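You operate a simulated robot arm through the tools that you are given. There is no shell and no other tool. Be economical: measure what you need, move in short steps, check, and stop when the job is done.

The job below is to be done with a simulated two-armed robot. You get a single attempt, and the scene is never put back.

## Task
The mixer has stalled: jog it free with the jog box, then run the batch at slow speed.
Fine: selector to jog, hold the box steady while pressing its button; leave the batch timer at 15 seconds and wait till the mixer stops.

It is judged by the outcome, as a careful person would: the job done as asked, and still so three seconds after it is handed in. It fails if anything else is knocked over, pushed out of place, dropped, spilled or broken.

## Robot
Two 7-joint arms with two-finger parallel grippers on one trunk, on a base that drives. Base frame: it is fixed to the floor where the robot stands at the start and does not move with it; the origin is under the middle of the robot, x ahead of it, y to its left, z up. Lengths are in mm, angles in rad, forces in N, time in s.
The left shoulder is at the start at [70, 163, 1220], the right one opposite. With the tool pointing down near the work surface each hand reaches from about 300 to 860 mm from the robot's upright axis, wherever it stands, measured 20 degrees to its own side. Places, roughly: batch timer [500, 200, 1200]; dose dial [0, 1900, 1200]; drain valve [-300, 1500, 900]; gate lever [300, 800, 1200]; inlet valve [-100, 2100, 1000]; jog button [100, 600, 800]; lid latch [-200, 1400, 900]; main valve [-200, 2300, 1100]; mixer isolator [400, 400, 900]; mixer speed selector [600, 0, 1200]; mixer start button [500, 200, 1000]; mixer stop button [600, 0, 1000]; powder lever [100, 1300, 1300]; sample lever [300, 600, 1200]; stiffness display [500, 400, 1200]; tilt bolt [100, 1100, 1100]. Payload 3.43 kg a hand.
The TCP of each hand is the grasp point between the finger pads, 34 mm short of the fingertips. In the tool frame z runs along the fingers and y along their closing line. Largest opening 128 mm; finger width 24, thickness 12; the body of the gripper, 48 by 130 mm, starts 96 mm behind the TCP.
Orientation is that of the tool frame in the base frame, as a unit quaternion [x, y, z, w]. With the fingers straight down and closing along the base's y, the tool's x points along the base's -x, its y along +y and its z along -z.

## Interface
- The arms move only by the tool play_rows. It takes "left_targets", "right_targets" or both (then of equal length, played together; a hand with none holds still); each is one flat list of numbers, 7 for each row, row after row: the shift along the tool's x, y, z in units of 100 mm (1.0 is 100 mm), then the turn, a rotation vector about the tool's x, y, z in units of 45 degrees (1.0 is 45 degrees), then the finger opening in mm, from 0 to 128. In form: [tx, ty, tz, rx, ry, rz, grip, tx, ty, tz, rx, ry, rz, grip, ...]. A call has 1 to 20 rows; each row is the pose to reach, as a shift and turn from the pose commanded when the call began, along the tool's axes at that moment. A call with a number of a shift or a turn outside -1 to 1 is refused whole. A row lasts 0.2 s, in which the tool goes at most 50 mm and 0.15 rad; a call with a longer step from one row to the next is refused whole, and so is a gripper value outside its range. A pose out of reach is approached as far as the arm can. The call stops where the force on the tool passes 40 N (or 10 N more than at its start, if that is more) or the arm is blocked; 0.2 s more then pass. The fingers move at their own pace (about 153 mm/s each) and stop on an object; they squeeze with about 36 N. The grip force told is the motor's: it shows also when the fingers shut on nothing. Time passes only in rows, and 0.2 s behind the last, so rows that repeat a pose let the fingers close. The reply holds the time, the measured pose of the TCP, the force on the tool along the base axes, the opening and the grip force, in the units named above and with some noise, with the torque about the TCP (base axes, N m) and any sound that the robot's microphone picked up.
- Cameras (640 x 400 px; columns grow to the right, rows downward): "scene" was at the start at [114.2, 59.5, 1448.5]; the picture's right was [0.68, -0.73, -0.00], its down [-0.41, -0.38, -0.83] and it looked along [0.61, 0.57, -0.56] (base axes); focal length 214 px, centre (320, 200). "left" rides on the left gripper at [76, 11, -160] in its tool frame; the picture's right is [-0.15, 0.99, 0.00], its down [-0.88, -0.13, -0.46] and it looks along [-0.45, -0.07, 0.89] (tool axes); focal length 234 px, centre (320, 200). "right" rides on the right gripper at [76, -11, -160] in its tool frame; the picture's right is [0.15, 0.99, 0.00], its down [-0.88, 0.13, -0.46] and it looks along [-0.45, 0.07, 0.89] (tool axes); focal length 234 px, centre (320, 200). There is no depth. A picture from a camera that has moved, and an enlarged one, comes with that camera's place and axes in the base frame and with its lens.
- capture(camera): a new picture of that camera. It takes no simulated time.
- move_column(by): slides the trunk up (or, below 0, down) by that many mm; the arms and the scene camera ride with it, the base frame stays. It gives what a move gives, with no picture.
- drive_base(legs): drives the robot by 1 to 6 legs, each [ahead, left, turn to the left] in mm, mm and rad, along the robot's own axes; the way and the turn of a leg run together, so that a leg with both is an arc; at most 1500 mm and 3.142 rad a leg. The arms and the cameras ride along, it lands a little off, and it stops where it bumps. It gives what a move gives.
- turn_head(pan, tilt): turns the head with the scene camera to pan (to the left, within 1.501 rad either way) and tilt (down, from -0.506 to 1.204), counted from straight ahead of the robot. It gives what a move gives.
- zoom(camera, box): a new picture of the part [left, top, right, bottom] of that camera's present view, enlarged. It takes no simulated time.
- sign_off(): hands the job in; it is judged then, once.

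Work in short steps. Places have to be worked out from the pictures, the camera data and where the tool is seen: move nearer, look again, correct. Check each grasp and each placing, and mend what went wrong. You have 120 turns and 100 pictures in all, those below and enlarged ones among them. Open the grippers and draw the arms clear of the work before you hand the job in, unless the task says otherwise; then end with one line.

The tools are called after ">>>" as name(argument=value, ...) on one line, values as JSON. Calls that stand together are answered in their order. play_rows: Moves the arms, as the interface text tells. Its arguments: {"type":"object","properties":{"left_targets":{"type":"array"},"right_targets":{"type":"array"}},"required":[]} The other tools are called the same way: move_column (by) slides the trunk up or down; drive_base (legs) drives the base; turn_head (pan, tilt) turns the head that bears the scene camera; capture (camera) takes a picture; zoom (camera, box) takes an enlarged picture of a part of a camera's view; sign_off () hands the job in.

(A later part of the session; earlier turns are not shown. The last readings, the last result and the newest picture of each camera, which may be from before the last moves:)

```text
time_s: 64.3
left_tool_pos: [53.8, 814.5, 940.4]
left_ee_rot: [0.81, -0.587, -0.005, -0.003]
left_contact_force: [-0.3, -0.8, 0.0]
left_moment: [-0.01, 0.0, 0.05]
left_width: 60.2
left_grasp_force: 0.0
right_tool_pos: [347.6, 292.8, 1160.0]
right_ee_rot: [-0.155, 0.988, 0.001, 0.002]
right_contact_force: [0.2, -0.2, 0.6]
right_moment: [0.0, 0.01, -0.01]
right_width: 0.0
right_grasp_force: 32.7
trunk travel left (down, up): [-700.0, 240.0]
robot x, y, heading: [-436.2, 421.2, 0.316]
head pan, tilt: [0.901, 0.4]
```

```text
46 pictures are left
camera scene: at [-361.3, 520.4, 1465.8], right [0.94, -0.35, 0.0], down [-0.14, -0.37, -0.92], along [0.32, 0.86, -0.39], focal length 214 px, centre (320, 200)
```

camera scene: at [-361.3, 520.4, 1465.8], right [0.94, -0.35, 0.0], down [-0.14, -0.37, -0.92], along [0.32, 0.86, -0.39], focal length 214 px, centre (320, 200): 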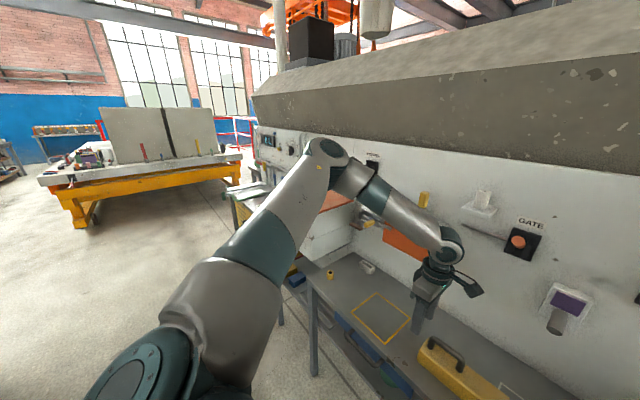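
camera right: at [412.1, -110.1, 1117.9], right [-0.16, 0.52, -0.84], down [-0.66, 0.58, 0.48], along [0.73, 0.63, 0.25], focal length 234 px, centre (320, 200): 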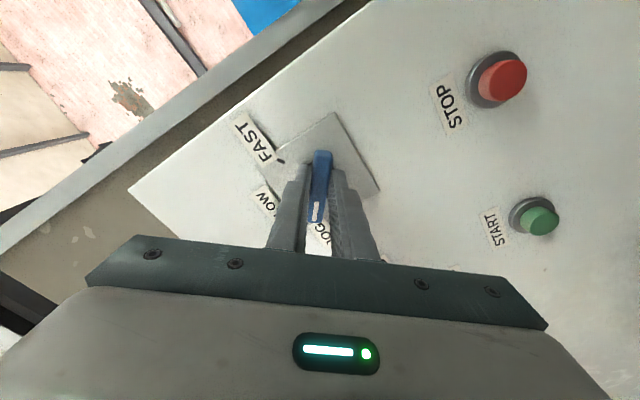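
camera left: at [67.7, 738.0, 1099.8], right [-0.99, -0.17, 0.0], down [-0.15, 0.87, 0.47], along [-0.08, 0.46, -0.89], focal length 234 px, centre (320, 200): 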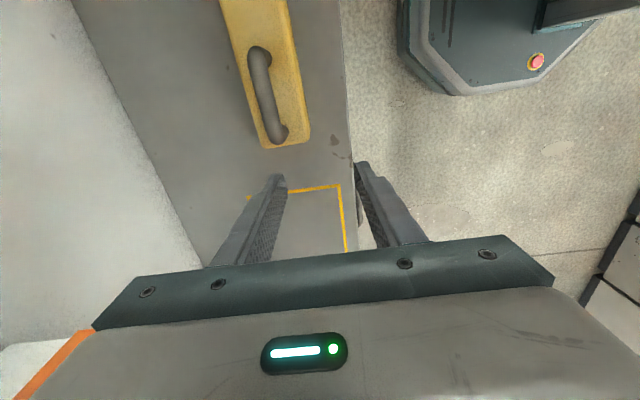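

The left arm's posture limits it at this robot-relative spot, so I'll place the base and use the column to bring it onto the handle. First I flip the wrist back, so the left camera stays on the far side from the right hand.

>>> play_rows(left_targets=[0, 0, 0, 0, 0, 0.18, 60, 0, 0, 0, 0, 0, 0.36, 60, 0, 0, 0, 0, 0, 0.54, 60, 0, 0, 0, 0, 0, 0.72, 60, 0, 0, 0, 0, 0, 0.86, 60, 0, 0, 0, 0, 0, 1, 60])

>>> play_rows(left_targets=[0, 0, 0, 0, 0, 0.18, 60, 0, 0, 0, 0, 0, 0.36, 60, 0, 0, 0, 0, 0, 0.54, 60, 0, 0, 0, 0, 0, 0.72, 60, 0, 0, 0, 0, 0, 0.86, 60, 0, 0, 0, 0, 0, 1, 60])

>>> play_rows(left_targets=[0, 0, 0, 0, 0, 0.18, 60, 0, 0, 0, 0, 0, 0.36, 60, 0, 0, 0, 0, 0, 0.54, 60, 0, 0, 0, 0, 0, 0.72, 60, 0, 0, 0, 0, 0, 0.86, 60, 0, 0, 0, 0, 0, 1, 60])

>>> play_rows(left_targets=[0, 0, 0, 0, 0, 0.18, 60, 0, 0, 0, 0, 0, 0.36, 60, 0, 0, 0, 0, 0, 0.54, 60, 0, 0, 0, 0, 0, 0.72, 60, 0, 0, 0, 0, 0, 0.86, 60, 0, 0, 0, 0, 0, 1, 60])

>>> play_rows(right_targets=[0.3, 0.2, 0, 0, 0, 0, 0, 0.6, 0.4, 0, 0, 0, 0, 0, 0.8, 0.7, 0, 0, 0, 0, 0, 1, 1, 0, 0, 0, 0, 0])

>>> play_rows(right_targets=[0.05, 0.25, 0.1, 0, 0, 0, 0, 0.1, 0.5, 0.2, 0, 0, 0, 0, 0.15, 0.75, 0.3, 0, 0, 0, 0, 0.2, 1, 0.4, 0, 0, 0, 0])

```text
time_s: 65.7
left_tool_pos: [52.2, 813.9, 939.2]
left_ee_rot: [-0.523, 0.852, 0.004, 0.002]
left_contact_force: [0.0, -0.4, 0.7]
left_moment: [0.01, -0.01, 0.01]
left_width: 59.7
left_grasp_force: 0.2
right_tool_pos: [346.6, 293.8, 1158.8]
right_ee_rot: [-0.154, 0.988, 0.0, 0.002]
right_contact_force: [0.8, -0.6, 0.0]
right_moment: [-0.02, 0.0, -0.01]
right_width: 0.0
right_grasp_force: 32.8
trunk travel left (down, up): [-700.0, 240.0]
robot x, y, heading: [-439.8, 417.4, 0.321]
head pan, tilt: [0.901, 0.4]
```

```text
time_s: 67.1
left_tool_pos: [52.9, 813.3, 939.3]
left_ee_rot: [-0.156, 0.988, 0.005, 0.0]
left_contact_force: [0.6, 0.0, 0.1]
left_moment: [-0.02, 0.03, -0.03]
left_width: 59.8
left_grasp_force: 0.1
left hand out of reach, approached as far as the arm can: row 2, 4
right_tool_pos: [347.1, 293.0, 1160.1]
right_ee_rot: [-0.155, 0.988, 0.001, 0.001]
right_contact_force: [0.9, 0.3, -0.7]
right_moment: [-0.01, -0.02, 0.0]
right_width: 0.0
right_grasp_force: 32.9
trunk travel left (down, up): [-700.0, 240.0]
robot x, y, heading: [-439.5, 418.0, 0.316]
head pan, tilt: [0.901, 0.4]
```

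```text
time_s: 68.5
left_tool_pos: [52.7, 814.7, 939.4]
left_ee_rot: [0.234, 0.972, 0.004, -0.002]
left_contact_force: [0.1, 0.0, 0.0]
left_moment: [0.01, -0.05, 0.06]
left_width: 60.1
left_grasp_force: 0.1
left hand out of reach, approached as far as the arm can: row 1
right_tool_pos: [346.8, 292.7, 1159.9]
right_ee_rot: [-0.155, 0.988, 0.001, 0.002]
right_contact_force: [0.0, -0.5, -0.5]
right_moment: [-0.03, 0.0, 0.0]
right_width: 0.0
right_grasp_force: 33.0
trunk travel left (down, up): [-700.0, 240.0]
robot x, y, heading: [-441.6, 418.8, 0.316]
head pan, tilt: [0.901, 0.4]
```

```text
time_s: 69.9
left_tool_pos: [52.2, 814.6, 939.5]
left_ee_rot: [0.587, 0.809, 0.003, -0.005]
left_contact_force: [0.1, 0.2, 0.5]
left_moment: [0.01, 0.01, 0.0]
left_width: 60.0
left_grasp_force: 0.2
left hand out of reach, approached as far as the arm can: row 2, 3, 4, 5, 6
right_tool_pos: [346.8, 293.2, 1159.9]
right_ee_rot: [-0.154, 0.988, 0.001, 0.001]
right_contact_force: [-0.2, -0.1, -0.2]
right_moment: [-0.02, 0.01, -0.03]
right_width: 0.0
right_grasp_force: 32.9
trunk travel left (down, up): [-700.0, 240.0]
robot x, y, heading: [-437.6, 419.9, 0.314]
head pan, tilt: [0.901, 0.4]
```

```text
time_s: 70.9
left_tool_pos: [51.4, 814.5, 940.1]
left_ee_rot: [0.587, 0.81, 0.003, -0.004]
left_contact_force: [0.1, 0.5, -0.4]
left_moment: [0.0, 0.03, 0.01]
left_width: 59.9
left_grasp_force: 0.0
right_tool_pos: [218.7, 357.8, 1159.9]
right_ee_rot: [-0.155, 0.988, 0.001, 0.001]
right_contact_force: [0.7, -0.1, -0.8]
right_moment: [-0.01, -0.03, 0.0]
right_width: 0.2
right_grasp_force: 32.8
trunk travel left (down, up): [-700.0, 240.0]
robot x, y, heading: [-441.8, 419.4, 0.318]
head pan, tilt: [0.901, 0.4]
```

```text
time_s: 71.9
left_tool_pos: [51.9, 814.8, 938.3]
left_ee_rot: [0.587, 0.81, 0.003, -0.004]
left_contact_force: [-0.4, 0.0, -0.5]
left_moment: [0.02, 0.01, 0.01]
left_width: 60.3
left_grasp_force: 0.0
right_tool_pos: [171.2, 449.9, 1121.1]
right_ee_rot: [-0.155, 0.988, 0.001, 0.001]
right_contact_force: [0.4, 0.7, 0.0]
right_moment: [0.01, -0.02, 0.0]
right_width: 0.0
right_grasp_force: 32.9
trunk travel left (down, up): [-700.0, 240.0]
robot x, y, heading: [-439.1, 420.1, 0.313]
head pan, tilt: [0.901, 0.4]
```

The right arm moves freely. I continue it leftward and down to test reach, staying at least 150 mm right of the left hand.

>>> play_rows(right_targets=[0.05, 0.25, 0.2, 0, 0, 0, 0, 0.1, 0.5, 0.4, 0, 0, 0, 0, 0.15, 0.75, 0.6, 0, 0, 0, 0, 0.2, 1, 0.8, 0, 0, 0, 0])

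>>> drive_base(legs=[[44, -62, 0]])

>>> turn_head(pan=0.15, tilt=0.9)

>>> capture(camera="left")

>>> capture(camera="scene")

```text
time_s: 72.9
left_tool_pos: [52.9, 815.4, 938.1]
left_ee_rot: [0.587, 0.809, 0.002, -0.004]
left_contact_force: [-0.9, 0.7, 0.1]
left_moment: [-0.02, 0.02, 0.03]
left_width: 60.0
left_grasp_force: 0.0
right_tool_pos: [122.6, 541.2, 1039.3]
right_ee_rot: [-0.154, 0.988, 0.001, 0.002]
right_contact_force: [-0.3, -0.3, -0.2]
right_moment: [-0.06, 0.0, 0.01]
right_width: 0.0
right_grasp_force: 33.2
trunk travel left (down, up): [-700.0, 240.0]
robot x, y, heading: [-439.3, 415.8, 0.32]
head pan, tilt: [0.901, 0.4]
```

```text
time_s: 73.9
left_tool_pos: [112.3, 770.0, 939.7]
left_ee_rot: [0.586, 0.81, 0.002, -0.005]
left_contact_force: [-0.1, 0.0, 0.1]
left_moment: [-0.01, -0.03, 0.0]
left_width: 60.2
left_grasp_force: 0.1
right_tool_pos: [183.5, 496.1, 1040.9]
right_ee_rot: [-0.155, 0.988, 0.001, 0.002]
right_contact_force: [0.3, -0.2, -0.2]
right_moment: [-0.03, 0.03, -0.02]
right_width: 0.0
right_grasp_force: 33.1
trunk travel left (down, up): [-700.0, 240.0]
robot x, y, heading: [-379.7, 373.8, 0.318]
head pan, tilt: [0.901, 0.4]
```

```text
time_s: 75.0
left_tool_pos: [112.9, 769.5, 939.4]
left_ee_rot: [0.586, 0.81, 0.003, -0.004]
left_contact_force: [0.1, -0.4, -0.1]
left_moment: [-0.02, 0.03, 0.01]
left_width: 60.0
left_grasp_force: 0.0
right_tool_pos: [183.5, 495.3, 1040.9]
right_ee_rot: [-0.155, 0.988, 0.001, 0.002]
right_contact_force: [0.9, 0.5, 0.2]
right_moment: [-0.03, 0.02, 0.01]
right_width: 0.1
right_grasp_force: 33.1
trunk travel left (down, up): [-700.0, 240.0]
robot x, y, heading: [-382.3, 375.1, 0.313]
head pan, tilt: [0.15, 0.901]
```

```text
45 pictures are left
camera left: at [100.6, 843.0, 1101.0], right [0.99, 0.17, 0.0], down [0.15, -0.88, 0.45], along [0.07, -0.44, -0.89], focal length 234 px, centre (320, 200)
```

left: 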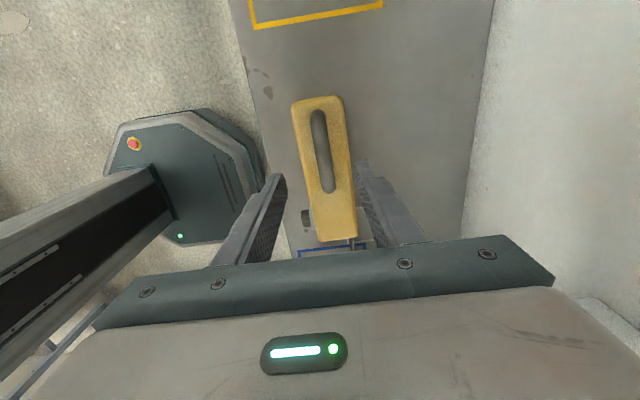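

```text
44 pictures are left
camera scene: at [-265.4, 422.1, 1422.9], right [0.45, -0.89, 0.0], down [-0.7, -0.35, -0.62], along [0.55, 0.28, -0.78], focal length 214 px, centre (320, 200)
```

scene: 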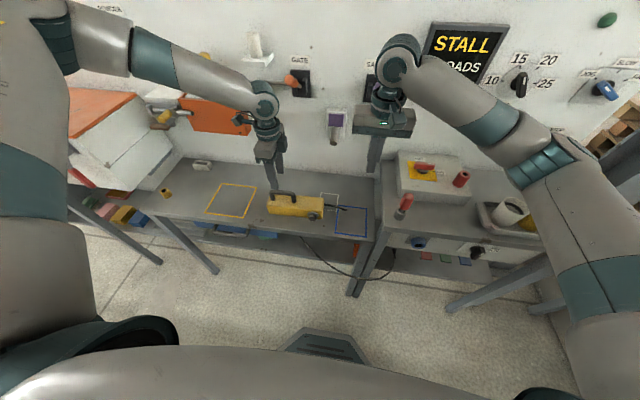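

The left TCP is within about 3 mm of the handle centre in plan. I lower the column 60 mm and check.

>>> move_column(by=-60)

>>> capture(camera="left")

>>> zoom(camera="scene", box=[190, 120, 390, 245])

```text
time_s: 76.0
left_tool_pos: [112.7, 767.6, 879.7]
left_ee_rot: [0.586, 0.81, 0.003, -0.004]
left_contact_force: [0.3, -0.7, -0.1]
left_moment: [-0.01, 0.0, 0.02]
left_width: 60.2
left_grasp_force: 0.1
right_tool_pos: [183.5, 495.4, 981.1]
right_ee_rot: [-0.156, 0.988, 0.001, 0.002]
right_contact_force: [-0.2, -0.1, 0.4]
right_moment: [-0.03, 0.02, 0.01]
right_width: 0.2
right_grasp_force: 33.0
trunk travel left (down, up): [-640.0, 300.0]
robot x, y, heading: [-381.6, 373.4, 0.32]
head pan, tilt: [0.15, 0.901]
```

```text
43 pictures are left
camera left: at [100.3, 842.8, 1041.2], right [0.99, 0.17, 0.0], down [0.15, -0.88, 0.45], along [0.07, -0.44, -0.89], focal length 234 px, centre (320, 200)
```

left: 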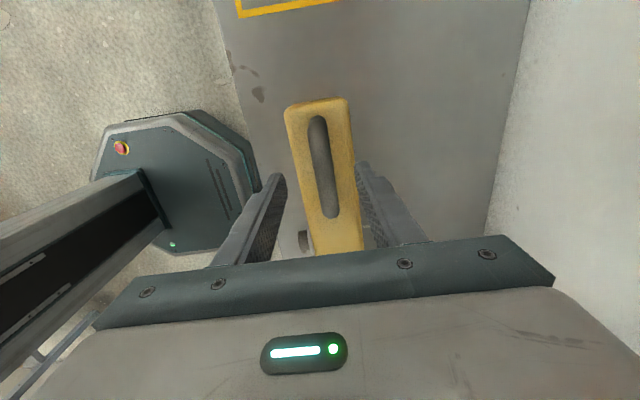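

```text
3.20 times, centred on (290, 182) of scene
camera zoom: at [-265.8, 421.9, 1362.9], right [0.45, -0.89, 0.0], down [-0.7, -0.35, -0.62], along [0.55, 0.28, -0.78], focal length 686 px, centre (416, 256)
```

zoom: 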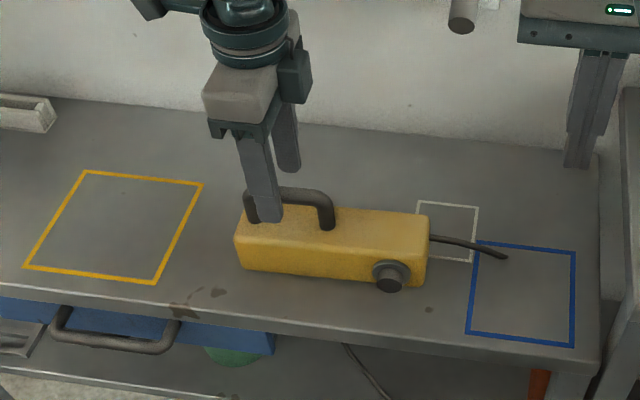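

Fingers straddle the handle correctly. I lower 34 mm more and watch the forces.

>>> move_column(by=-34)

>>> zoom(camera="scene", box=[230, 120, 350, 195])

```text
time_s: 76.8
left_tool_pos: [112.1, 769.3, 846.0]
left_ee_rot: [0.586, 0.81, 0.003, -0.003]
left_contact_force: [-0.1, -0.1, -0.8]
left_moment: [-0.03, -0.01, -0.02]
left_width: 60.1
left_grasp_force: 0.1
right_tool_pos: [183.8, 494.6, 948.1]
right_ee_rot: [-0.155, 0.988, 0.002, 0.003]
right_contact_force: [0.2, 0.1, -0.6]
right_moment: [-0.02, -0.01, 0.02]
right_width: 0.0
right_grasp_force: 33.1
trunk travel left (down, up): [-606.0, 334.0]
robot x, y, heading: [-380.2, 374.8, 0.313]
head pan, tilt: [0.15, 0.901]
```

```text
5.33 times, centred on (290, 158) of scene
camera zoom: at [-266.1, 421.8, 1328.9], right [0.45, -0.89, 0.0], down [-0.7, -0.35, -0.62], along [0.55, 0.28, -0.78], focal length 1144 px, centre (480, 427)
```

zoom: 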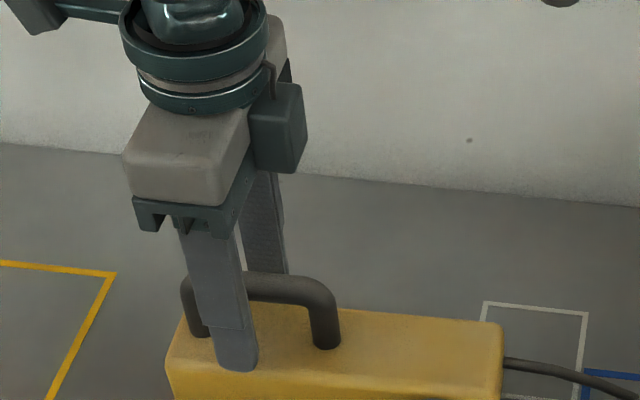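

The bar lies between the pads and nothing touches yet. I close the left hand on the handle.

>>> play_rows(left_targets=[0, 0, 0, 0, 0, 0, 0, 0, 0, 0, 0, 0, 0, 0, 0, 0, 0, 0, 0, 0, 0])

>>> capture(camera="left")

>>> zoom(camera="scene", box=[220, 110, 380, 210])

```text
time_s: 77.6
left_tool_pos: [112.7, 769.3, 844.7]
left_ee_rot: [0.586, 0.81, 0.003, -0.005]
left_contact_force: [1.3, 0.4, 0.7]
left_moment: [-0.06, 0.02, 0.16]
left_width: 17.5
left_grasp_force: 36.6
right_tool_pos: [181.9, 494.7, 947.1]
right_ee_rot: [-0.156, 0.988, 0.001, 0.002]
right_contact_force: [-0.6, -0.5, 0.3]
right_moment: [-0.04, 0.0, 0.01]
right_width: 0.1
right_grasp_force: 33.1
trunk travel left (down, up): [-606.0, 334.0]
robot x, y, heading: [-379.1, 373.5, 0.319]
head pan, tilt: [0.15, 0.901]
```

```text
40 pictures are left
camera left: at [100.6, 842.9, 1007.0], right [0.99, 0.17, 0.0], down [0.15, -0.88, 0.45], along [0.07, -0.44, -0.89], focal length 234 px, centre (320, 200)
```

left: 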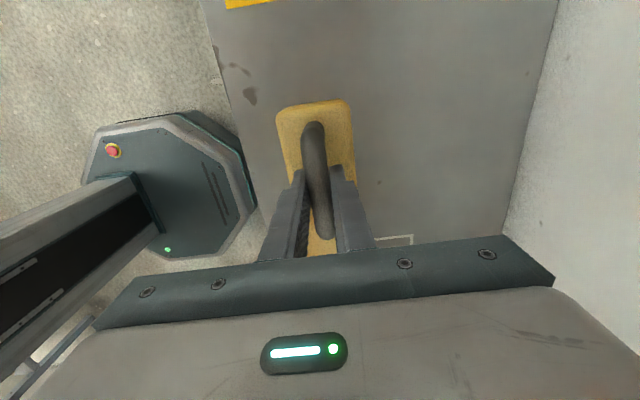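

```text
4.00 times, centred on (300, 160) of scene
camera zoom: at [-265.4, 422.0, 1328.8], right [0.45, -0.89, 0.0], down [-0.7, -0.35, -0.62], along [0.55, 0.28, -0.78], focal length 858 px, centre (400, 360)
```

zoom: 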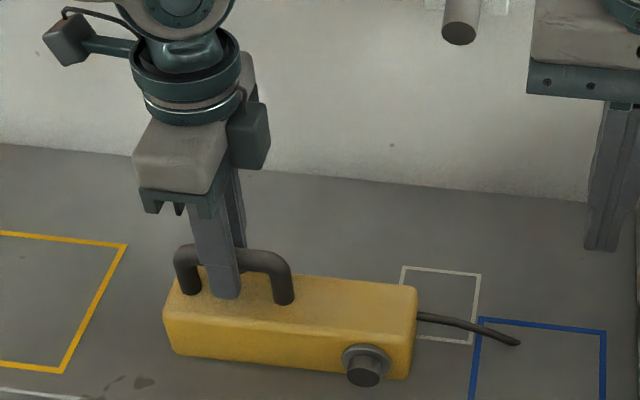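

Handle gripped (17.5 mm, 36 N). The button face is at about [108, 647, 768] (n≈300, y'≈583). I bring the right hand, fingers shut, to a point 47 mm in front of it, still high.

>>> play_rows(right_targets=[0.25, 0.2, 0, 0, 0, 0, 0, 0.5, 0.45, 0, 0, 0, 0, 0, 0.72, 0.75, 0, 0, 0, 0, 0, 0.72, 1, 0, 0, 0, 0, 0])

>>> play_rows(right_targets=[0, 0.3, 0.1, 0, 0, 0, 0, 0, 0.6, 0.3, 0, 0, 0, 0, 0, 0.6, 0.7, 0, 0, 0, 0, 0, 0.6, 0.9, 0, 0, 0, 0])

>>> capture(camera="right")

>>> capture(camera="scene")

```text
time_s: 78.6
left_tool_pos: [112.0, 770.2, 846.0]
left_ee_rot: [0.586, 0.81, 0.003, -0.005]
left_contact_force: [0.5, -0.6, -0.7]
left_moment: [0.35, 0.18, -0.04]
left_width: 17.3
left_grasp_force: 35.7
right_tool_pos: [83.5, 568.6, 946.6]
right_ee_rot: [-0.156, 0.988, 0.002, 0.001]
right_contact_force: [0.4, 0.5, 0.1]
right_moment: [-0.01, 0.02, 0.02]
right_width: 0.0
right_grasp_force: 32.8
trunk travel left (down, up): [-606.0, 334.0]
robot x, y, heading: [-375.9, 373.0, 0.321]
head pan, tilt: [0.15, 0.901]
```

```text
time_s: 79.6
left_tool_pos: [112.8, 769.2, 844.0]
left_ee_rot: [0.587, 0.81, 0.003, -0.004]
left_contact_force: [-0.2, 0.4, 0.7]
left_moment: [-0.02, -0.02, 0.02]
left_width: 17.4
left_grasp_force: 35.5
right_tool_pos: [65.4, 625.6, 856.2]
right_ee_rot: [-0.155, 0.988, 0.002, 0.002]
right_contact_force: [-0.7, -0.2, -0.2]
right_moment: [0.03, 0.01, -0.03]
right_width: 0.1
right_grasp_force: 33.1
trunk travel left (down, up): [-606.0, 334.0]
robot x, y, heading: [-380.2, 373.4, 0.315]
head pan, tilt: [0.15, 0.901]
```

```text
38 pictures are left
camera right: at [-4.7, 590.9, 1017.6], right [-0.44, 0.9, 0.0], down [0.8, 0.39, 0.46], along [0.41, 0.21, -0.89], focal length 234 px, centre (320, 200)
```

right: 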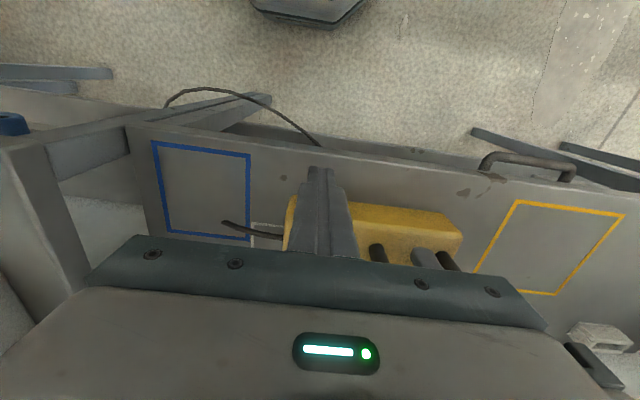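

```text
37 pictures are left
camera scene: at [-265.3, 422.2, 1328.8], right [0.45, -0.89, 0.0], down [-0.7, -0.35, -0.62], along [0.55, 0.28, -0.78], focal length 214 px, centre (320, 200)
```

scene: 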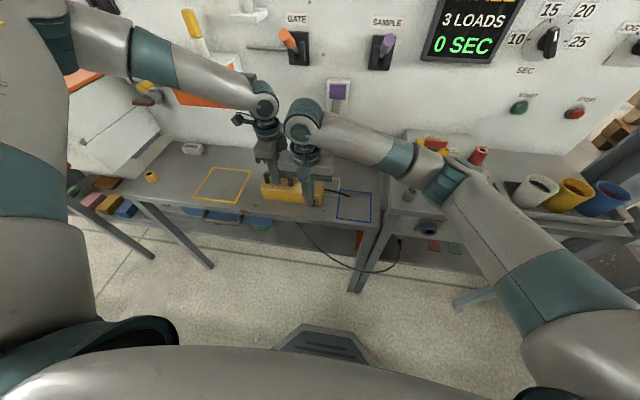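

The right fingertips are ahead of the button, about 8 mm right of it. I raise the head a little so the display shows too, lower the hand 60 mm and look.

>>> play_rows(right_targets=[0, 0.06, 0.2, 0, 0, 0, 0, 0, 0.06, 0.4, 0, 0, 0, 0, 0, 0.06, 0.6, 0, 0, 0, 0])

>>> turn_head(pan=0.1, tilt=0.7)

>>> capture(camera="scene")

>>> zoom(camera="right", box=[220, 130, 480, 290])

```text
time_s: 80.4
left_tool_pos: [112.3, 770.1, 844.5]
left_ee_rot: [0.586, 0.81, 0.003, -0.005]
left_contact_force: [0.3, -0.4, 0.0]
left_moment: [0.02, 0.06, 0.03]
left_width: 17.1
left_grasp_force: 36.1
right_tool_pos: [66.4, 631.9, 796.6]
right_ee_rot: [-0.157, 0.988, 0.0, 0.002]
right_contact_force: [0.7, -0.1, 0.4]
right_moment: [-0.03, 0.0, -0.01]
right_width: 0.0
right_grasp_force: 33.2
trunk travel left (down, up): [-606.0, 334.0]
robot x, y, heading: [-380.6, 372.3, 0.318]
head pan, tilt: [0.15, 0.901]
```

```text
time_s: 81.2
left_tool_pos: [112.5, 770.2, 845.4]
left_ee_rot: [0.587, 0.81, 0.004, -0.004]
left_contact_force: [-0.6, -0.7, 0.1]
left_moment: [0.07, 0.04, 0.0]
left_width: 17.2
left_grasp_force: 36.7
right_tool_pos: [65.5, 631.9, 796.0]
right_ee_rot: [-0.155, 0.988, 0.001, 0.002]
right_contact_force: [0.0, -1.1, 0.8]
right_moment: [0.0, -0.01, 0.01]
right_width: 0.0
right_grasp_force: 33.1
trunk travel left (down, up): [-606.0, 334.0]
robot x, y, heading: [-377.9, 372.1, 0.319]
head pan, tilt: [0.099, 0.7]
```

```text
36 pictures are left
camera scene: at [-255.0, 422.7, 1344.9], right [0.4, -0.91, 0.0], down [-0.59, -0.26, -0.76], along [0.7, 0.31, -0.65], focal length 214 px, centre (320, 200)
```

scene: 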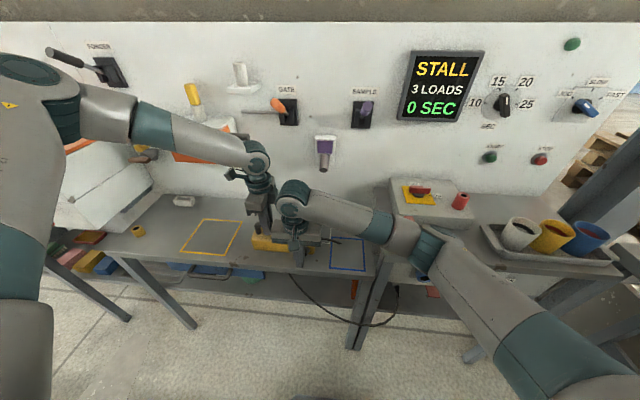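

```text
2.46 times, centred on (350, 210) of right
camera zoom: at [-3.9, 597.2, 956.6], right [-0.44, 0.9, 0.0], down [0.8, 0.39, 0.46], along [0.41, 0.2, -0.89], focal length 576 px, centre (246, 175)
```

zoom: 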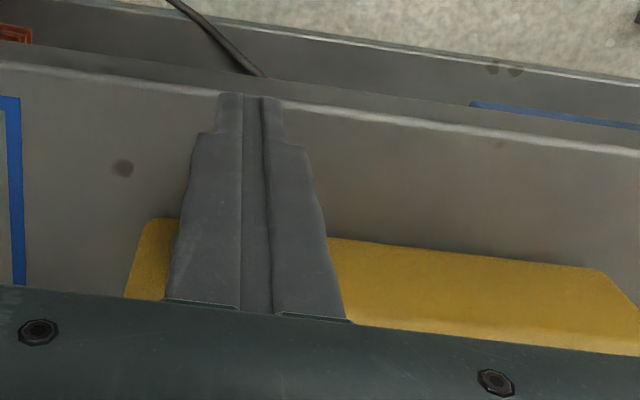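

Display still reads STALL. I push forward 33 mm in 3–4 mm steps and watch the force.

>>> play_rows(right_targets=[-0.1, 0, 0, 0, 0, 0, 0, -0.18, 0, 0, 0, 0, 0, 0, -0.22, 0, 0, 0, 0, 0, 0, -0.26, 0, 0, 0, 0, 0, 0, -0.3, 0, 0, 0, 0, 0, 0, -0.33, 0, 0, 0, 0, 0, 0])

>>> zoom(camera="scene", box=[210, 30, 510, 290])

```text
time_s: 82.5
left_tool_pos: [113.7, 769.3, 845.3]
left_ee_rot: [0.586, 0.81, 0.004, -0.004]
left_contact_force: [4.3, 5.1, 0.7]
left_moment: [-0.08, -0.23, 0.5]
left_width: 17.3
left_grasp_force: 36.0
right_tool_pos: [95.9, 640.9, 795.7]
right_ee_rot: [-0.156, 0.988, 0.0, 0.0]
right_contact_force: [-5.8, -4.7, -0.6]
right_moment: [-0.03, 0.13, -0.01]
right_width: 0.1
right_grasp_force: 33.3
trunk travel left (down, up): [-606.0, 334.0]
robot x, y, heading: [-381.0, 375.7, 0.315]
head pan, tilt: [0.099, 0.7]
heard: click
```

```text
1.54 times, centred on (360, 160) of scene
camera zoom: at [-255.3, 422.6, 1345.0], right [0.4, -0.91, 0.0], down [-0.59, -0.26, -0.76], along [0.7, 0.31, -0.64], focal length 330 px, centre (258, 262)
```

zoom: 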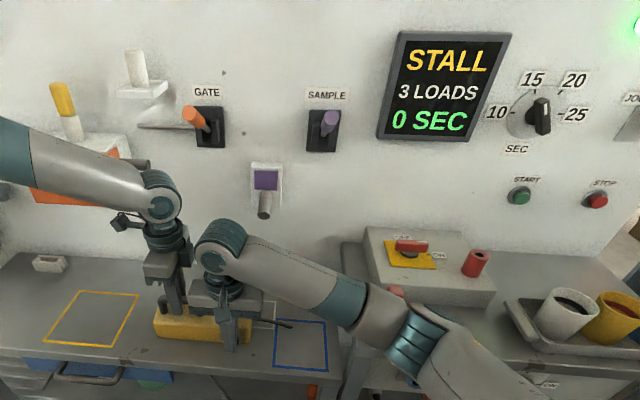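

A click, the button is pressed (7 N), and the green lamp lit: the mixer is jogging. I hold it a couple of seconds and check the display.

>>> play_rows(right_targets=[0, 0, 0, 0, 0, 0, 0, 0, 0, 0, 0, 0, 0, 0, 0, 0, 0, 0, 0, 0, 0, 0, 0, 0, 0, 0, 0, 0, 0, 0, 0, 0, 0, 0, 0, 0, 0, 0, 0, 0, 0, 0, 0, 0, 0, 0, 0, 0, 0, 0, 0, 0, 0, 0, 0, 0])

>>> zoom(camera="scene", box=[380, 30, 620, 180])

```text
time_s: 84.3
left_tool_pos: [111.9, 769.3, 846.8]
left_ee_rot: [0.587, 0.81, 0.003, -0.003]
left_contact_force: [7.2, 5.9, 9.1]
left_moment: [0.03, -0.1, 0.56]
left_width: 17.5
left_grasp_force: 35.9
right_tool_pos: [94.4, 641.8, 797.6]
right_ee_rot: [-0.156, 0.988, 0.001, 0.001]
right_contact_force: [-6.7, -3.4, -2.6]
right_moment: [-0.04, 0.11, 0.01]
right_width: 0.0
right_grasp_force: 33.2
trunk travel left (down, up): [-606.0, 334.0]
robot x, y, heading: [-381.9, 371.5, 0.316]
head pan, tilt: [0.099, 0.7]
```

```text
2.67 times, centred on (500, 105) of scene
camera zoom: at [-255.8, 422.5, 1345.1], right [0.4, -0.91, 0.0], down [-0.59, -0.26, -0.77], along [0.7, 0.31, -0.64], focal length 572 px, centre (-160, 453)
```

zoom: 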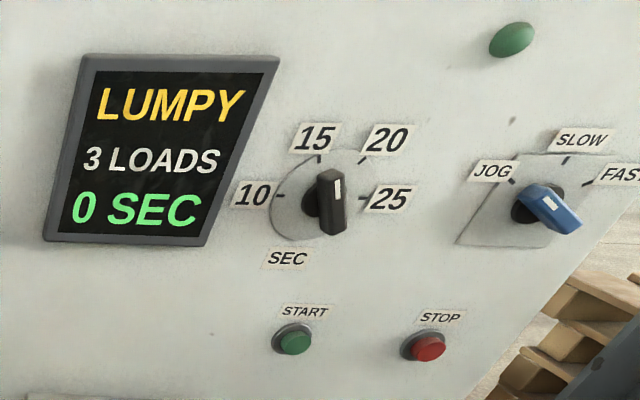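

The display changed from STALL to LUMPY, so the mixer is free. I withdraw the right hand from the button and raise it, then release the handle.

>>> play_rows(right_targets=[0.15, 0, 0, 0, 0, 0, 0, 0.4, 0, 0, 0, 0, 0, 0, 0.5, 0, -0.3, 0, 0, 0, 0, 0.5, -0.2, -0.7, 0, 0, 0, 0, 0.5, -0.5, -1, 0, 0, 0, 0])

>>> play_rows(left_targets=[0, 0, 0, 0, 0, 0, 60, 0, 0, 0, 0, 0, 0, 60, 0, 0, 0, 0, 0, 0, 60], right_targets=[0, -0.3, 0, 0, 0, 0, 0, 0, -0.6, 0, 0, 0, 0, 0, 0, -1, 0, 0, 0, 0, 0])

>>> move_column(by=94)

>>> capture(camera="scene")

```text
time_s: 85.5
left_tool_pos: [112.0, 768.7, 845.6]
left_ee_rot: [0.586, 0.81, 0.002, -0.005]
left_contact_force: [2.4, -1.3, 6.8]
left_moment: [-0.2, 0.09, 0.16]
left_width: 17.4
left_grasp_force: 36.5
right_tool_pos: [62.7, 577.0, 897.9]
right_ee_rot: [-0.156, 0.988, 0.002, 0.002]
right_contact_force: [0.6, 0.2, 0.1]
right_moment: [0.01, -0.02, -0.01]
right_width: 0.0
right_grasp_force: 33.2
trunk travel left (down, up): [-606.0, 334.0]
robot x, y, heading: [-380.1, 371.7, 0.316]
head pan, tilt: [0.099, 0.7]
```

```text
time_s: 86.3
left_tool_pos: [112.8, 768.8, 845.9]
left_ee_rot: [0.587, 0.81, 0.003, -0.004]
left_contact_force: [-0.6, -0.2, -0.3]
left_moment: [0.06, -0.04, 0.0]
left_width: 60.0
left_grasp_force: 0.0
right_tool_pos: [92.1, 483.7, 897.7]
right_ee_rot: [-0.157, 0.988, 0.002, 0.001]
right_contact_force: [0.7, 0.0, 0.9]
right_moment: [0.03, 0.01, -0.01]
right_width: 0.1
right_grasp_force: 33.0
trunk travel left (down, up): [-606.0, 334.0]
robot x, y, heading: [-378.8, 374.9, 0.318]
head pan, tilt: [0.099, 0.7]
```

```text
time_s: 87.6
left_tool_pos: [112.8, 769.9, 938.7]
left_ee_rot: [0.587, 0.81, 0.003, -0.005]
left_contact_force: [0.1, 0.8, 0.7]
left_moment: [0.0, -0.04, -0.02]
left_width: 59.8
left_grasp_force: 0.2
right_tool_pos: [92.7, 484.5, 991.7]
right_ee_rot: [-0.156, 0.988, 0.001, 0.002]
right_contact_force: [-0.7, -0.7, -0.1]
right_moment: [0.0, 0.01, 0.02]
right_width: 0.0
right_grasp_force: 32.9
trunk travel left (down, up): [-700.0, 240.0]
robot x, y, heading: [-378.0, 374.3, 0.32]
head pan, tilt: [0.099, 0.7]
```

```text
32 pictures are left
camera scene: at [-254.9, 422.7, 1438.9], right [0.4, -0.91, 0.0], down [-0.59, -0.26, -0.76], along [0.7, 0.31, -0.64], focal length 214 px, centre (320, 200)
```

scene: 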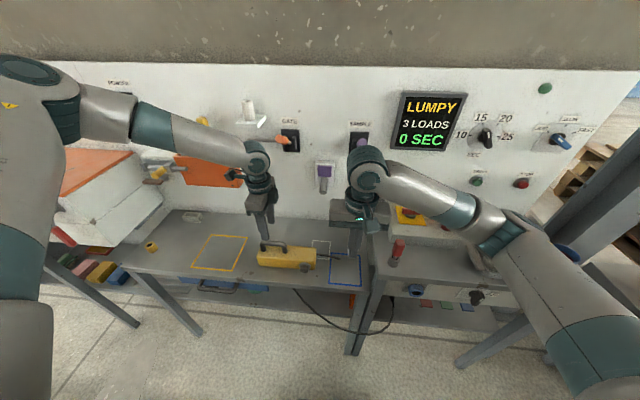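

The box stands where it was, unclamped. I back away from the bench, then raise both hands while pitching the right tool forward again for the selector.

>>> drive_base(legs=[[-200, 0, 0]])

>>> play_rows(left_targets=[0, -0.1, -0.167, 0, 0, 0, 60, 0, -0.2, -0.333, 0, 0, 0, 60, 0, -0.3, -0.5, 0, 0, 0, 60, 0, -0.4, -0.667, 0, 0, 0, 60, 0, -0.5, -0.833, 0, 0, 0, 60, 0, -0.6, -1, 0, 0, 0, 60], right_targets=[0, 0, -0.167, 0, -0.165, 0, 60, 0, 0, -0.333, 0, -0.33, 0, 60, 0, 0, -0.5, 0, -0.495, 0, 60, 0, 0, -0.667, 0, -0.66, 0, 60, 0, 0, -0.833, 0, -0.825, 0, 60, 0, 0, -1, 0, -1, 0, 60])

>>> play_rows(left_targets=[0, -0.1, -0.167, 0, 0, 0, 60, 0, -0.2, -0.333, 0, 0, 0, 60, 0, -0.3, -0.5, 0, 0, 0, 60, 0, -0.4, -0.667, 0, 0, 0, 60, 0, -0.5, -0.833, 0, 0, 0, 60, 0, -0.6, -1, 0, 0, 0, 60], right_targets=[0, 0, 0, 0, -0.165, 0, 60, 0, 0, 0, 0, -0.33, 0, 60, 0, 0, 0, 0, -0.495, 0, 60, 0, 0, 0, 0, -0.66, 0, 60, 0, 0, 0, 0, -0.825, 0, 60, 0, 0, 0, 0, -1, 0, 60])

```text
time_s: 89.2
left_tool_pos: [-80.4, 708.6, 938.6]
left_ee_rot: [0.585, 0.811, 0.003, -0.004]
left_contact_force: [0.4, -0.3, 0.6]
left_moment: [-0.01, 0.01, -0.02]
left_width: 59.7
left_grasp_force: 0.2
right_tool_pos: [-98.5, 422.5, 991.7]
right_ee_rot: [-0.158, 0.987, 0.0, 0.002]
right_contact_force: [0.5, 0.3, 0.0]
right_moment: [0.01, -0.02, 0.01]
right_width: 0.0
right_grasp_force: 33.5
trunk travel left (down, up): [-700.0, 240.0]
robot x, y, heading: [-571.4, 311.7, 0.323]
head pan, tilt: [0.099, 0.7]
```

```text
time_s: 90.6
left_tool_pos: [-139.4, 689.4, 1040.0]
left_ee_rot: [0.584, 0.812, 0.003, -0.004]
left_contact_force: [0.0, -0.1, 0.6]
left_moment: [0.02, 0.0, -0.01]
left_width: 59.9
left_grasp_force: 0.1
right_tool_pos: [-99.4, 422.0, 1092.3]
right_ee_rot: [-0.146, 0.911, 0.063, 0.381]
right_contact_force: [-0.6, 0.3, -0.1]
right_moment: [0.04, -0.03, 0.0]
right_width: 59.8
right_grasp_force: 0.0
trunk travel left (down, up): [-700.0, 240.0]
robot x, y, heading: [-570.6, 311.5, 0.324]
head pan, tilt: [0.099, 0.7]
```

```text
time_s: 92.0
left_tool_pos: [-193.0, 668.1, 1140.4]
left_ee_rot: [0.584, 0.812, 0.003, -0.005]
left_contact_force: [0.1, -0.5, -0.5]
left_moment: [0.04, 0.0, -0.01]
left_width: 60.1
left_grasp_force: 0.0
right_tool_pos: [-61.8, 457.4, 1111.4]
right_ee_rot: [-0.112, 0.699, 0.111, 0.698]
right_contact_force: [0.9, -0.2, -0.3]
right_moment: [-0.01, -0.02, 0.03]
right_width: 60.2
right_grasp_force: 0.2
right hand out of reach, approached as far as the arm can: row 1, 2, 3, 4, 5, 6
trunk travel left (down, up): [-700.0, 240.0]
robot x, y, heading: [-570.1, 307.6, 0.321]
head pan, tilt: [0.099, 0.7]
```

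The right tool is horizontal again. I swing it outward and forward (345 mm right, 215 mm ahead, 47 mm up) into the posture that worked at the selector.

>>> play_rows(right_targets=[-0.04, -0.25, 0.18, 0, 0, 0, 60, -0.08, -0.5, 0.36, 0, 0, 0, 60, -0.12, -0.75, 0.54, 0, 0, 0, 60, -0.16, -1, 0.72, 0, 0, 0, 60])

>>> play_rows(right_targets=[-0.04, -0.25, 0.18, 0, 0, 0, 60, -0.08, -0.5, 0.36, 0, 0, 0, 60, -0.12, -0.75, 0.54, 0, 0, 0, 60, -0.16, -1, 0.72, 0, 0, 0, 60])

>>> play_rows(right_targets=[-0.04, -0.25, 0.18, 0, 0, 0, 60, -0.08, -0.5, 0.36, 0, 0, 0, 60, -0.12, -0.75, 0.54, 0, 0, 0, 60, -0.16, -1, 0.72, 0, 0, 0, 60])

```text
time_s: 93.0
left_tool_pos: [-192.3, 665.3, 1139.5]
left_ee_rot: [0.584, 0.811, 0.003, -0.005]
left_contact_force: [0.5, 0.5, 0.4]
left_moment: [0.05, 0.02, -0.01]
left_width: 59.7
left_grasp_force: 0.1
right_tool_pos: [37.2, 382.7, 1128.5]
right_ee_rot: [-0.109, 0.697, 0.114, 0.7]
right_contact_force: [-0.1, -0.9, -0.3]
right_moment: [-0.01, 0.0, 0.06]
right_width: 59.7
right_grasp_force: 0.1
trunk travel left (down, up): [-700.0, 240.0]
robot x, y, heading: [-570.6, 312.5, 0.322]
head pan, tilt: [0.099, 0.7]
```

```text
time_s: 94.0
left_tool_pos: [-193.7, 667.3, 1140.4]
left_ee_rot: [0.584, 0.812, 0.003, -0.006]
left_contact_force: [0.5, 0.0, -0.1]
left_moment: [0.01, 0.04, 0.03]
left_width: 59.9
left_grasp_force: 0.1
right_tool_pos: [137.2, 312.5, 1143.4]
right_ee_rot: [-0.111, 0.697, 0.114, 0.7]
right_contact_force: [0.0, 0.0, 1.5]
right_moment: [-0.03, 0.0, -0.01]
right_width: 60.0
right_grasp_force: 0.1
trunk travel left (down, up): [-700.0, 240.0]
robot x, y, heading: [-573.8, 309.6, 0.324]
head pan, tilt: [0.099, 0.7]
```

```text
time_s: 95.0
left_tool_pos: [-193.5, 668.9, 1139.7]
left_ee_rot: [0.584, 0.811, 0.003, -0.006]
left_contact_force: [-0.1, -0.2, -0.3]
left_moment: [0.04, 0.02, -0.02]
left_width: 60.0
left_grasp_force: 0.1
right_tool_pos: [237.3, 240.9, 1160.2]
right_ee_rot: [-0.111, 0.697, 0.113, 0.699]
right_contact_force: [0.2, -0.5, 0.3]
right_moment: [-0.01, 0.0, 0.01]
right_width: 60.1
right_grasp_force: 0.0
trunk travel left (down, up): [-700.0, 240.0]
robot x, y, heading: [-568.8, 307.7, 0.323]
head pan, tilt: [0.099, 0.7]
```

I drive back to the selector station (268 mm right, 80 mm ahead) with the hand staying about 170 mm off the panel, then roll the tool −45° to match JOG and shift 45 mm right.

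>>> drive_base(legs=[[0, -268, 0], [80, 0, 0]])

>>> play_rows(right_targets=[0, -0.08, 0, 0, 0, -0.17, 60, 0, -0.16, 0, 0, 0, -0.34, 60, 0, -0.24, 0, 0, 0, -0.51, 60, 0, -0.32, 0, 0, 0, -0.68, 60, 0, -0.4, 0, 0, 0, -0.85, 60, 0, -0.45, 0, 0, 0, -1, 60])

>>> capture(camera="right")

>>> capture(camera="scene")

```text
time_s: 97.6
left_tool_pos: [-33.3, 440.4, 1139.2]
left_ee_rot: [0.585, 0.811, 0.003, -0.005]
left_contact_force: [0.7, -0.1, 0.1]
left_moment: [0.02, 0.01, 0.01]
left_width: 60.1
left_grasp_force: 0.1
right_tool_pos: [396.0, 11.2, 1160.4]
right_ee_rot: [-0.109, 0.697, 0.111, 0.7]
right_contact_force: [0.5, 0.4, -0.2]
right_moment: [0.0, 0.01, 0.0]
right_width: 59.9
right_grasp_force: 0.0
trunk travel left (down, up): [-700.0, 240.0]
robot x, y, heading: [-414.8, 87.1, 0.32]
head pan, tilt: [0.099, 0.7]
```

```text
time_s: 99.0
left_tool_pos: [-34.7, 440.5, 1140.5]
left_ee_rot: [0.585, 0.811, 0.003, -0.004]
left_contact_force: [-0.1, 0.6, 0.0]
left_moment: [0.01, -0.02, -0.03]
left_width: 59.8
left_grasp_force: 0.1
right_tool_pos: [410.1, -33.2, 1160.4]
right_ee_rot: [-0.369, 0.601, -0.165, 0.689]
right_contact_force: [0.5, -0.3, -0.1]
right_moment: [-0.04, -0.02, 0.0]
right_width: 60.0
right_grasp_force: 0.1
trunk travel left (down, up): [-700.0, 240.0]
robot x, y, heading: [-409.8, 83.4, 0.321]
head pan, tilt: [0.099, 0.7]
```

```text
31 pictures are left
camera right: at [276.8, -140.9, 1116.1], right [-0.18, 0.57, -0.8], down [-0.66, 0.54, 0.53], along [0.73, 0.62, 0.28], focal length 234 px, centre (320, 200)
```

right: 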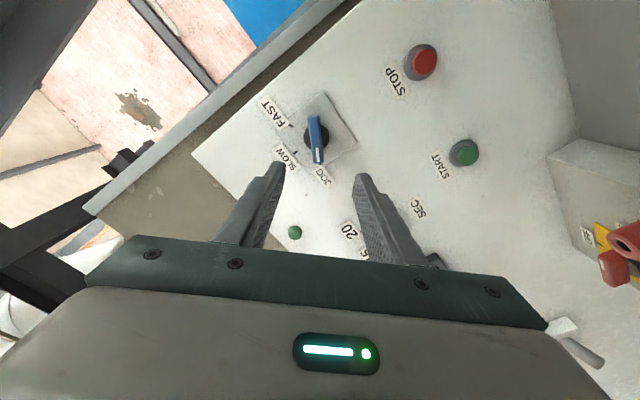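

```text
30 pictures are left
camera scene: at [-286.8, 131.3, 1439.0], right [0.41, -0.91, 0.0], down [-0.59, -0.26, -0.77], along [0.7, 0.31, -0.64], focal length 214 px, centre (320, 200)
```

scene: 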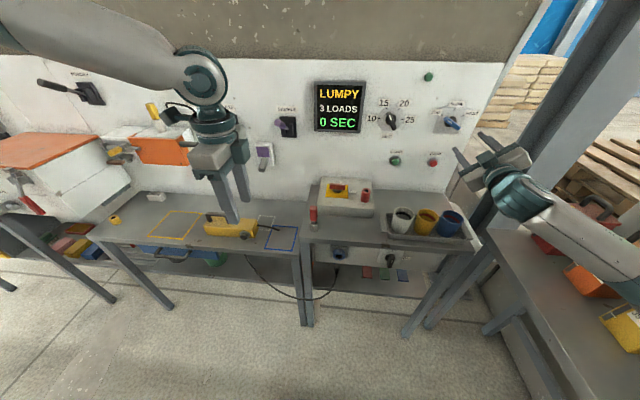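

LUMPY remains, JOG is set, and the elbow is clear. I trim by −5 mm in y and +8 mm in x, then drive 95 mm forward and recheck.

>>> play_rows(right_targets=[0.08, -0.05, 0, 0, 0, 0, 60, 0.08, -0.05, 0, 0, 0, 0, 60])

>>> drive_base(legs=[[95, 0, 0]])

>>> capture(camera="right")

```text
time_s: 99.6
left_tool_pos: [-33.7, 441.2, 1139.6]
left_ee_rot: [0.585, 0.811, 0.003, -0.005]
left_contact_force: [0.4, 0.2, -0.5]
left_moment: [0.04, 0.0, 0.04]
left_width: 60.2
left_grasp_force: 0.0
right_tool_pos: [412.7, -41.5, 1158.6]
right_ee_rot: [-0.368, 0.602, -0.165, 0.689]
right_contact_force: [-1.1, -0.2, 0.7]
right_moment: [0.0, 0.01, 0.01]
right_width: 60.1
right_grasp_force: 0.1
trunk travel left (down, up): [-700.0, 240.0]
robot x, y, heading: [-412.7, 82.6, 0.325]
head pan, tilt: [0.099, 0.7]
```

```text
time_s: 100.7
left_tool_pos: [55.6, 470.7, 1140.5]
left_ee_rot: [0.584, 0.812, 0.004, -0.005]
left_contact_force: [-0.1, 0.9, 0.2]
left_moment: [-0.03, 0.03, 0.02]
left_width: 59.9
left_grasp_force: 0.2
right_tool_pos: [502.6, -10.0, 1158.5]
right_ee_rot: [-0.37, 0.601, -0.163, 0.689]
right_contact_force: [0.2, 0.2, 0.2]
right_moment: [0.01, 0.01, -0.02]
right_width: 60.1
right_grasp_force: 0.1
trunk travel left (down, up): [-700.0, 240.0]
robot x, y, heading: [-318.9, 111.5, 0.321]
head pan, tilt: [0.099, 0.7]
```

```text
29 pictures are left
camera right: at [369.8, -118.3, 1113.8], right [-0.18, 0.57, -0.8], down [-0.66, 0.54, 0.53], along [0.73, 0.62, 0.28], focal length 234 px, centre (320, 200)
```

right: 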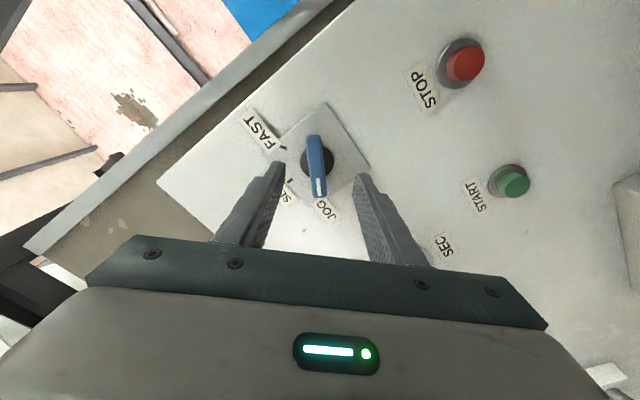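

The handle is nearly centred. I trim 3–4 mm, advance 42 mm and close.

>>> play_rows(right_targets=[0.04, -0.035, 0.15, 0, 0, 0, 60, 0.04, -0.035, 0.3, 0, 0, 0, 60, 0.04, -0.035, 0.42, 0, 0, 0, 60, 0.04, -0.035, 0.42, 0, 0, 0, 0, 0.04, -0.035, 0.42, 0, 0, 0, 0, 0.04, -0.035, 0.42, 0, 0, 0, 0])

>>> zoom(camera="right", box=[220, 80, 460, 230])

```text
time_s: 102.1
left_tool_pos: [56.6, 471.7, 1140.3]
left_ee_rot: [0.584, 0.812, 0.003, -0.004]
left_contact_force: [-0.2, -0.1, -0.5]
left_moment: [0.01, 0.01, 0.0]
left_width: 60.0
left_grasp_force: 0.0
right_tool_pos: [545.3, -1.8, 1157.7]
right_ee_rot: [-0.369, 0.602, -0.164, 0.689]
right_contact_force: [2.4, 1.4, -2.1]
right_moment: [-0.06, 0.05, -0.05]
right_width: 15.9
right_grasp_force: 44.9
trunk travel left (down, up): [-700.0, 240.0]
robot x, y, heading: [-323.8, 113.3, 0.324]
head pan, tilt: [0.099, 0.7]
```

```text
2.67 times, centred on (340, 155) of right
camera zoom: at [411.9, -109.7, 1112.9], right [-0.18, 0.57, -0.8], down [-0.66, 0.54, 0.53], along [0.73, 0.62, 0.28], focal length 624 px, centre (267, 320)
```

zoom: 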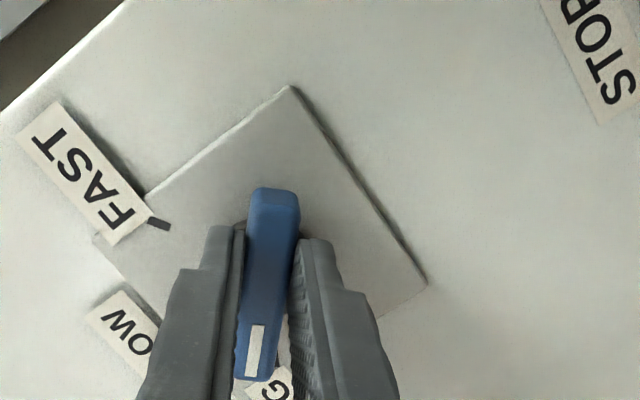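

Gripped with low side loads. I turn +45° about tool z toward SLOW.

>>> play_rows(right_targets=[0, 0, 0, 0, 0, 0.12, 0, 0, 0, 0, 0, 0, 0.24, 0, 0, 0, 0, 0, 0, 0.36, 0, 0, 0, 0, 0, 0, 0.48, 0, 0, 0, 0, 0, 0, 0.6, 0, 0, 0, 0, 0, 0, 0.72, 0, 0, 0, 0, 0, 0, 0.84, 0, 0, 0, 0, 0, 0, 0.95, 0, 0, 0, 0, 0, 0, 1, 0])

>>> capture(camera="right")

```text
time_s: 104.1
left_tool_pos: [56.5, 472.1, 1140.8]
left_ee_rot: [0.583, 0.812, 0.003, -0.004]
left_contact_force: [-0.7, 0.5, -0.9]
left_moment: [0.01, -0.02, -0.01]
left_width: 59.6
left_grasp_force: 0.1
right_tool_pos: [542.9, 5.2, 1154.3]
right_ee_rot: [-0.12, 0.698, 0.11, 0.697]
right_contact_force: [1.5, 9.0, 2.4]
right_moment: [-0.32, 0.73, -0.34]
right_width: 15.7
right_grasp_force: 45.0
trunk travel left (down, up): [-700.0, 240.0]
robot x, y, heading: [-320.9, 113.1, 0.323]
head pan, tilt: [0.099, 0.7]
stopped in row 9 (right hand): the force on the tool passed its limit at 40 N (the readings are from after the stop); the commanded pose is now the measured one
```

```text
27 pictures are left
camera right: at [394.9, -58.1, 1081.4], right [-0.32, 0.93, -0.16], down [-0.47, -0.01, 0.88], along [0.82, 0.35, 0.45], focal length 234 px, centre (320, 200)
```

right: 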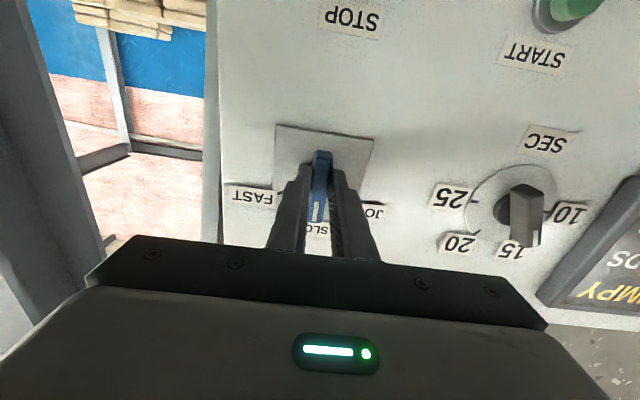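

The handle points at SLOW. I release, withdraw 80 mm straight back, and verify.

>>> play_rows(right_targets=[0, 0, 0, 0, 0, 0, 60, 0, 0, 0, 0, 0, 0, 60, 0, 0, -0.3, 0, 0, 0, 60, 0, 0, -0.6, 0, 0, 0, 60, 0, 0, -0.8, 0, 0, 0, 60])

>>> capture(camera="right")

```text
time_s: 105.3
left_tool_pos: [55.7, 472.0, 1140.2]
left_ee_rot: [0.583, 0.812, 0.003, -0.004]
left_contact_force: [0.0, 0.0, -0.1]
left_moment: [0.0, -0.02, 0.0]
left_width: 59.6
left_grasp_force: 0.0
right_tool_pos: [465.9, -23.4, 1156.1]
right_ee_rot: [-0.118, 0.698, 0.109, 0.698]
right_contact_force: [0.3, 0.2, -0.2]
right_moment: [-0.01, 0.01, 0.02]
right_width: 59.9
right_grasp_force: 0.2
trunk travel left (down, up): [-700.0, 240.0]
robot x, y, heading: [-319.3, 110.9, 0.326]
head pan, tilt: [0.099, 0.7]
```

```text
26 pictures are left
camera right: at [317.8, -85.9, 1081.2], right [-0.31, 0.94, -0.16], down [-0.48, -0.01, 0.88], along [0.82, 0.35, 0.45], focal length 234 px, centre (320, 200)
```

right: 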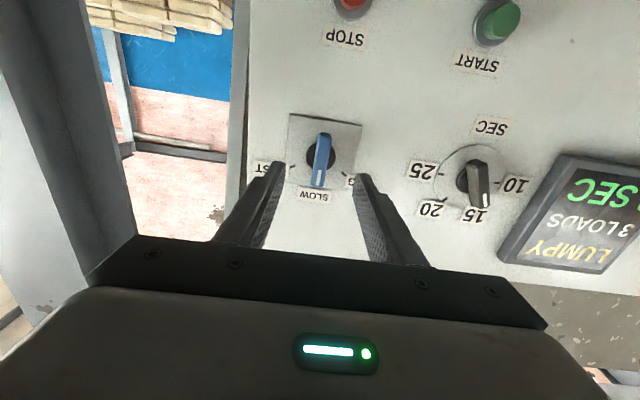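

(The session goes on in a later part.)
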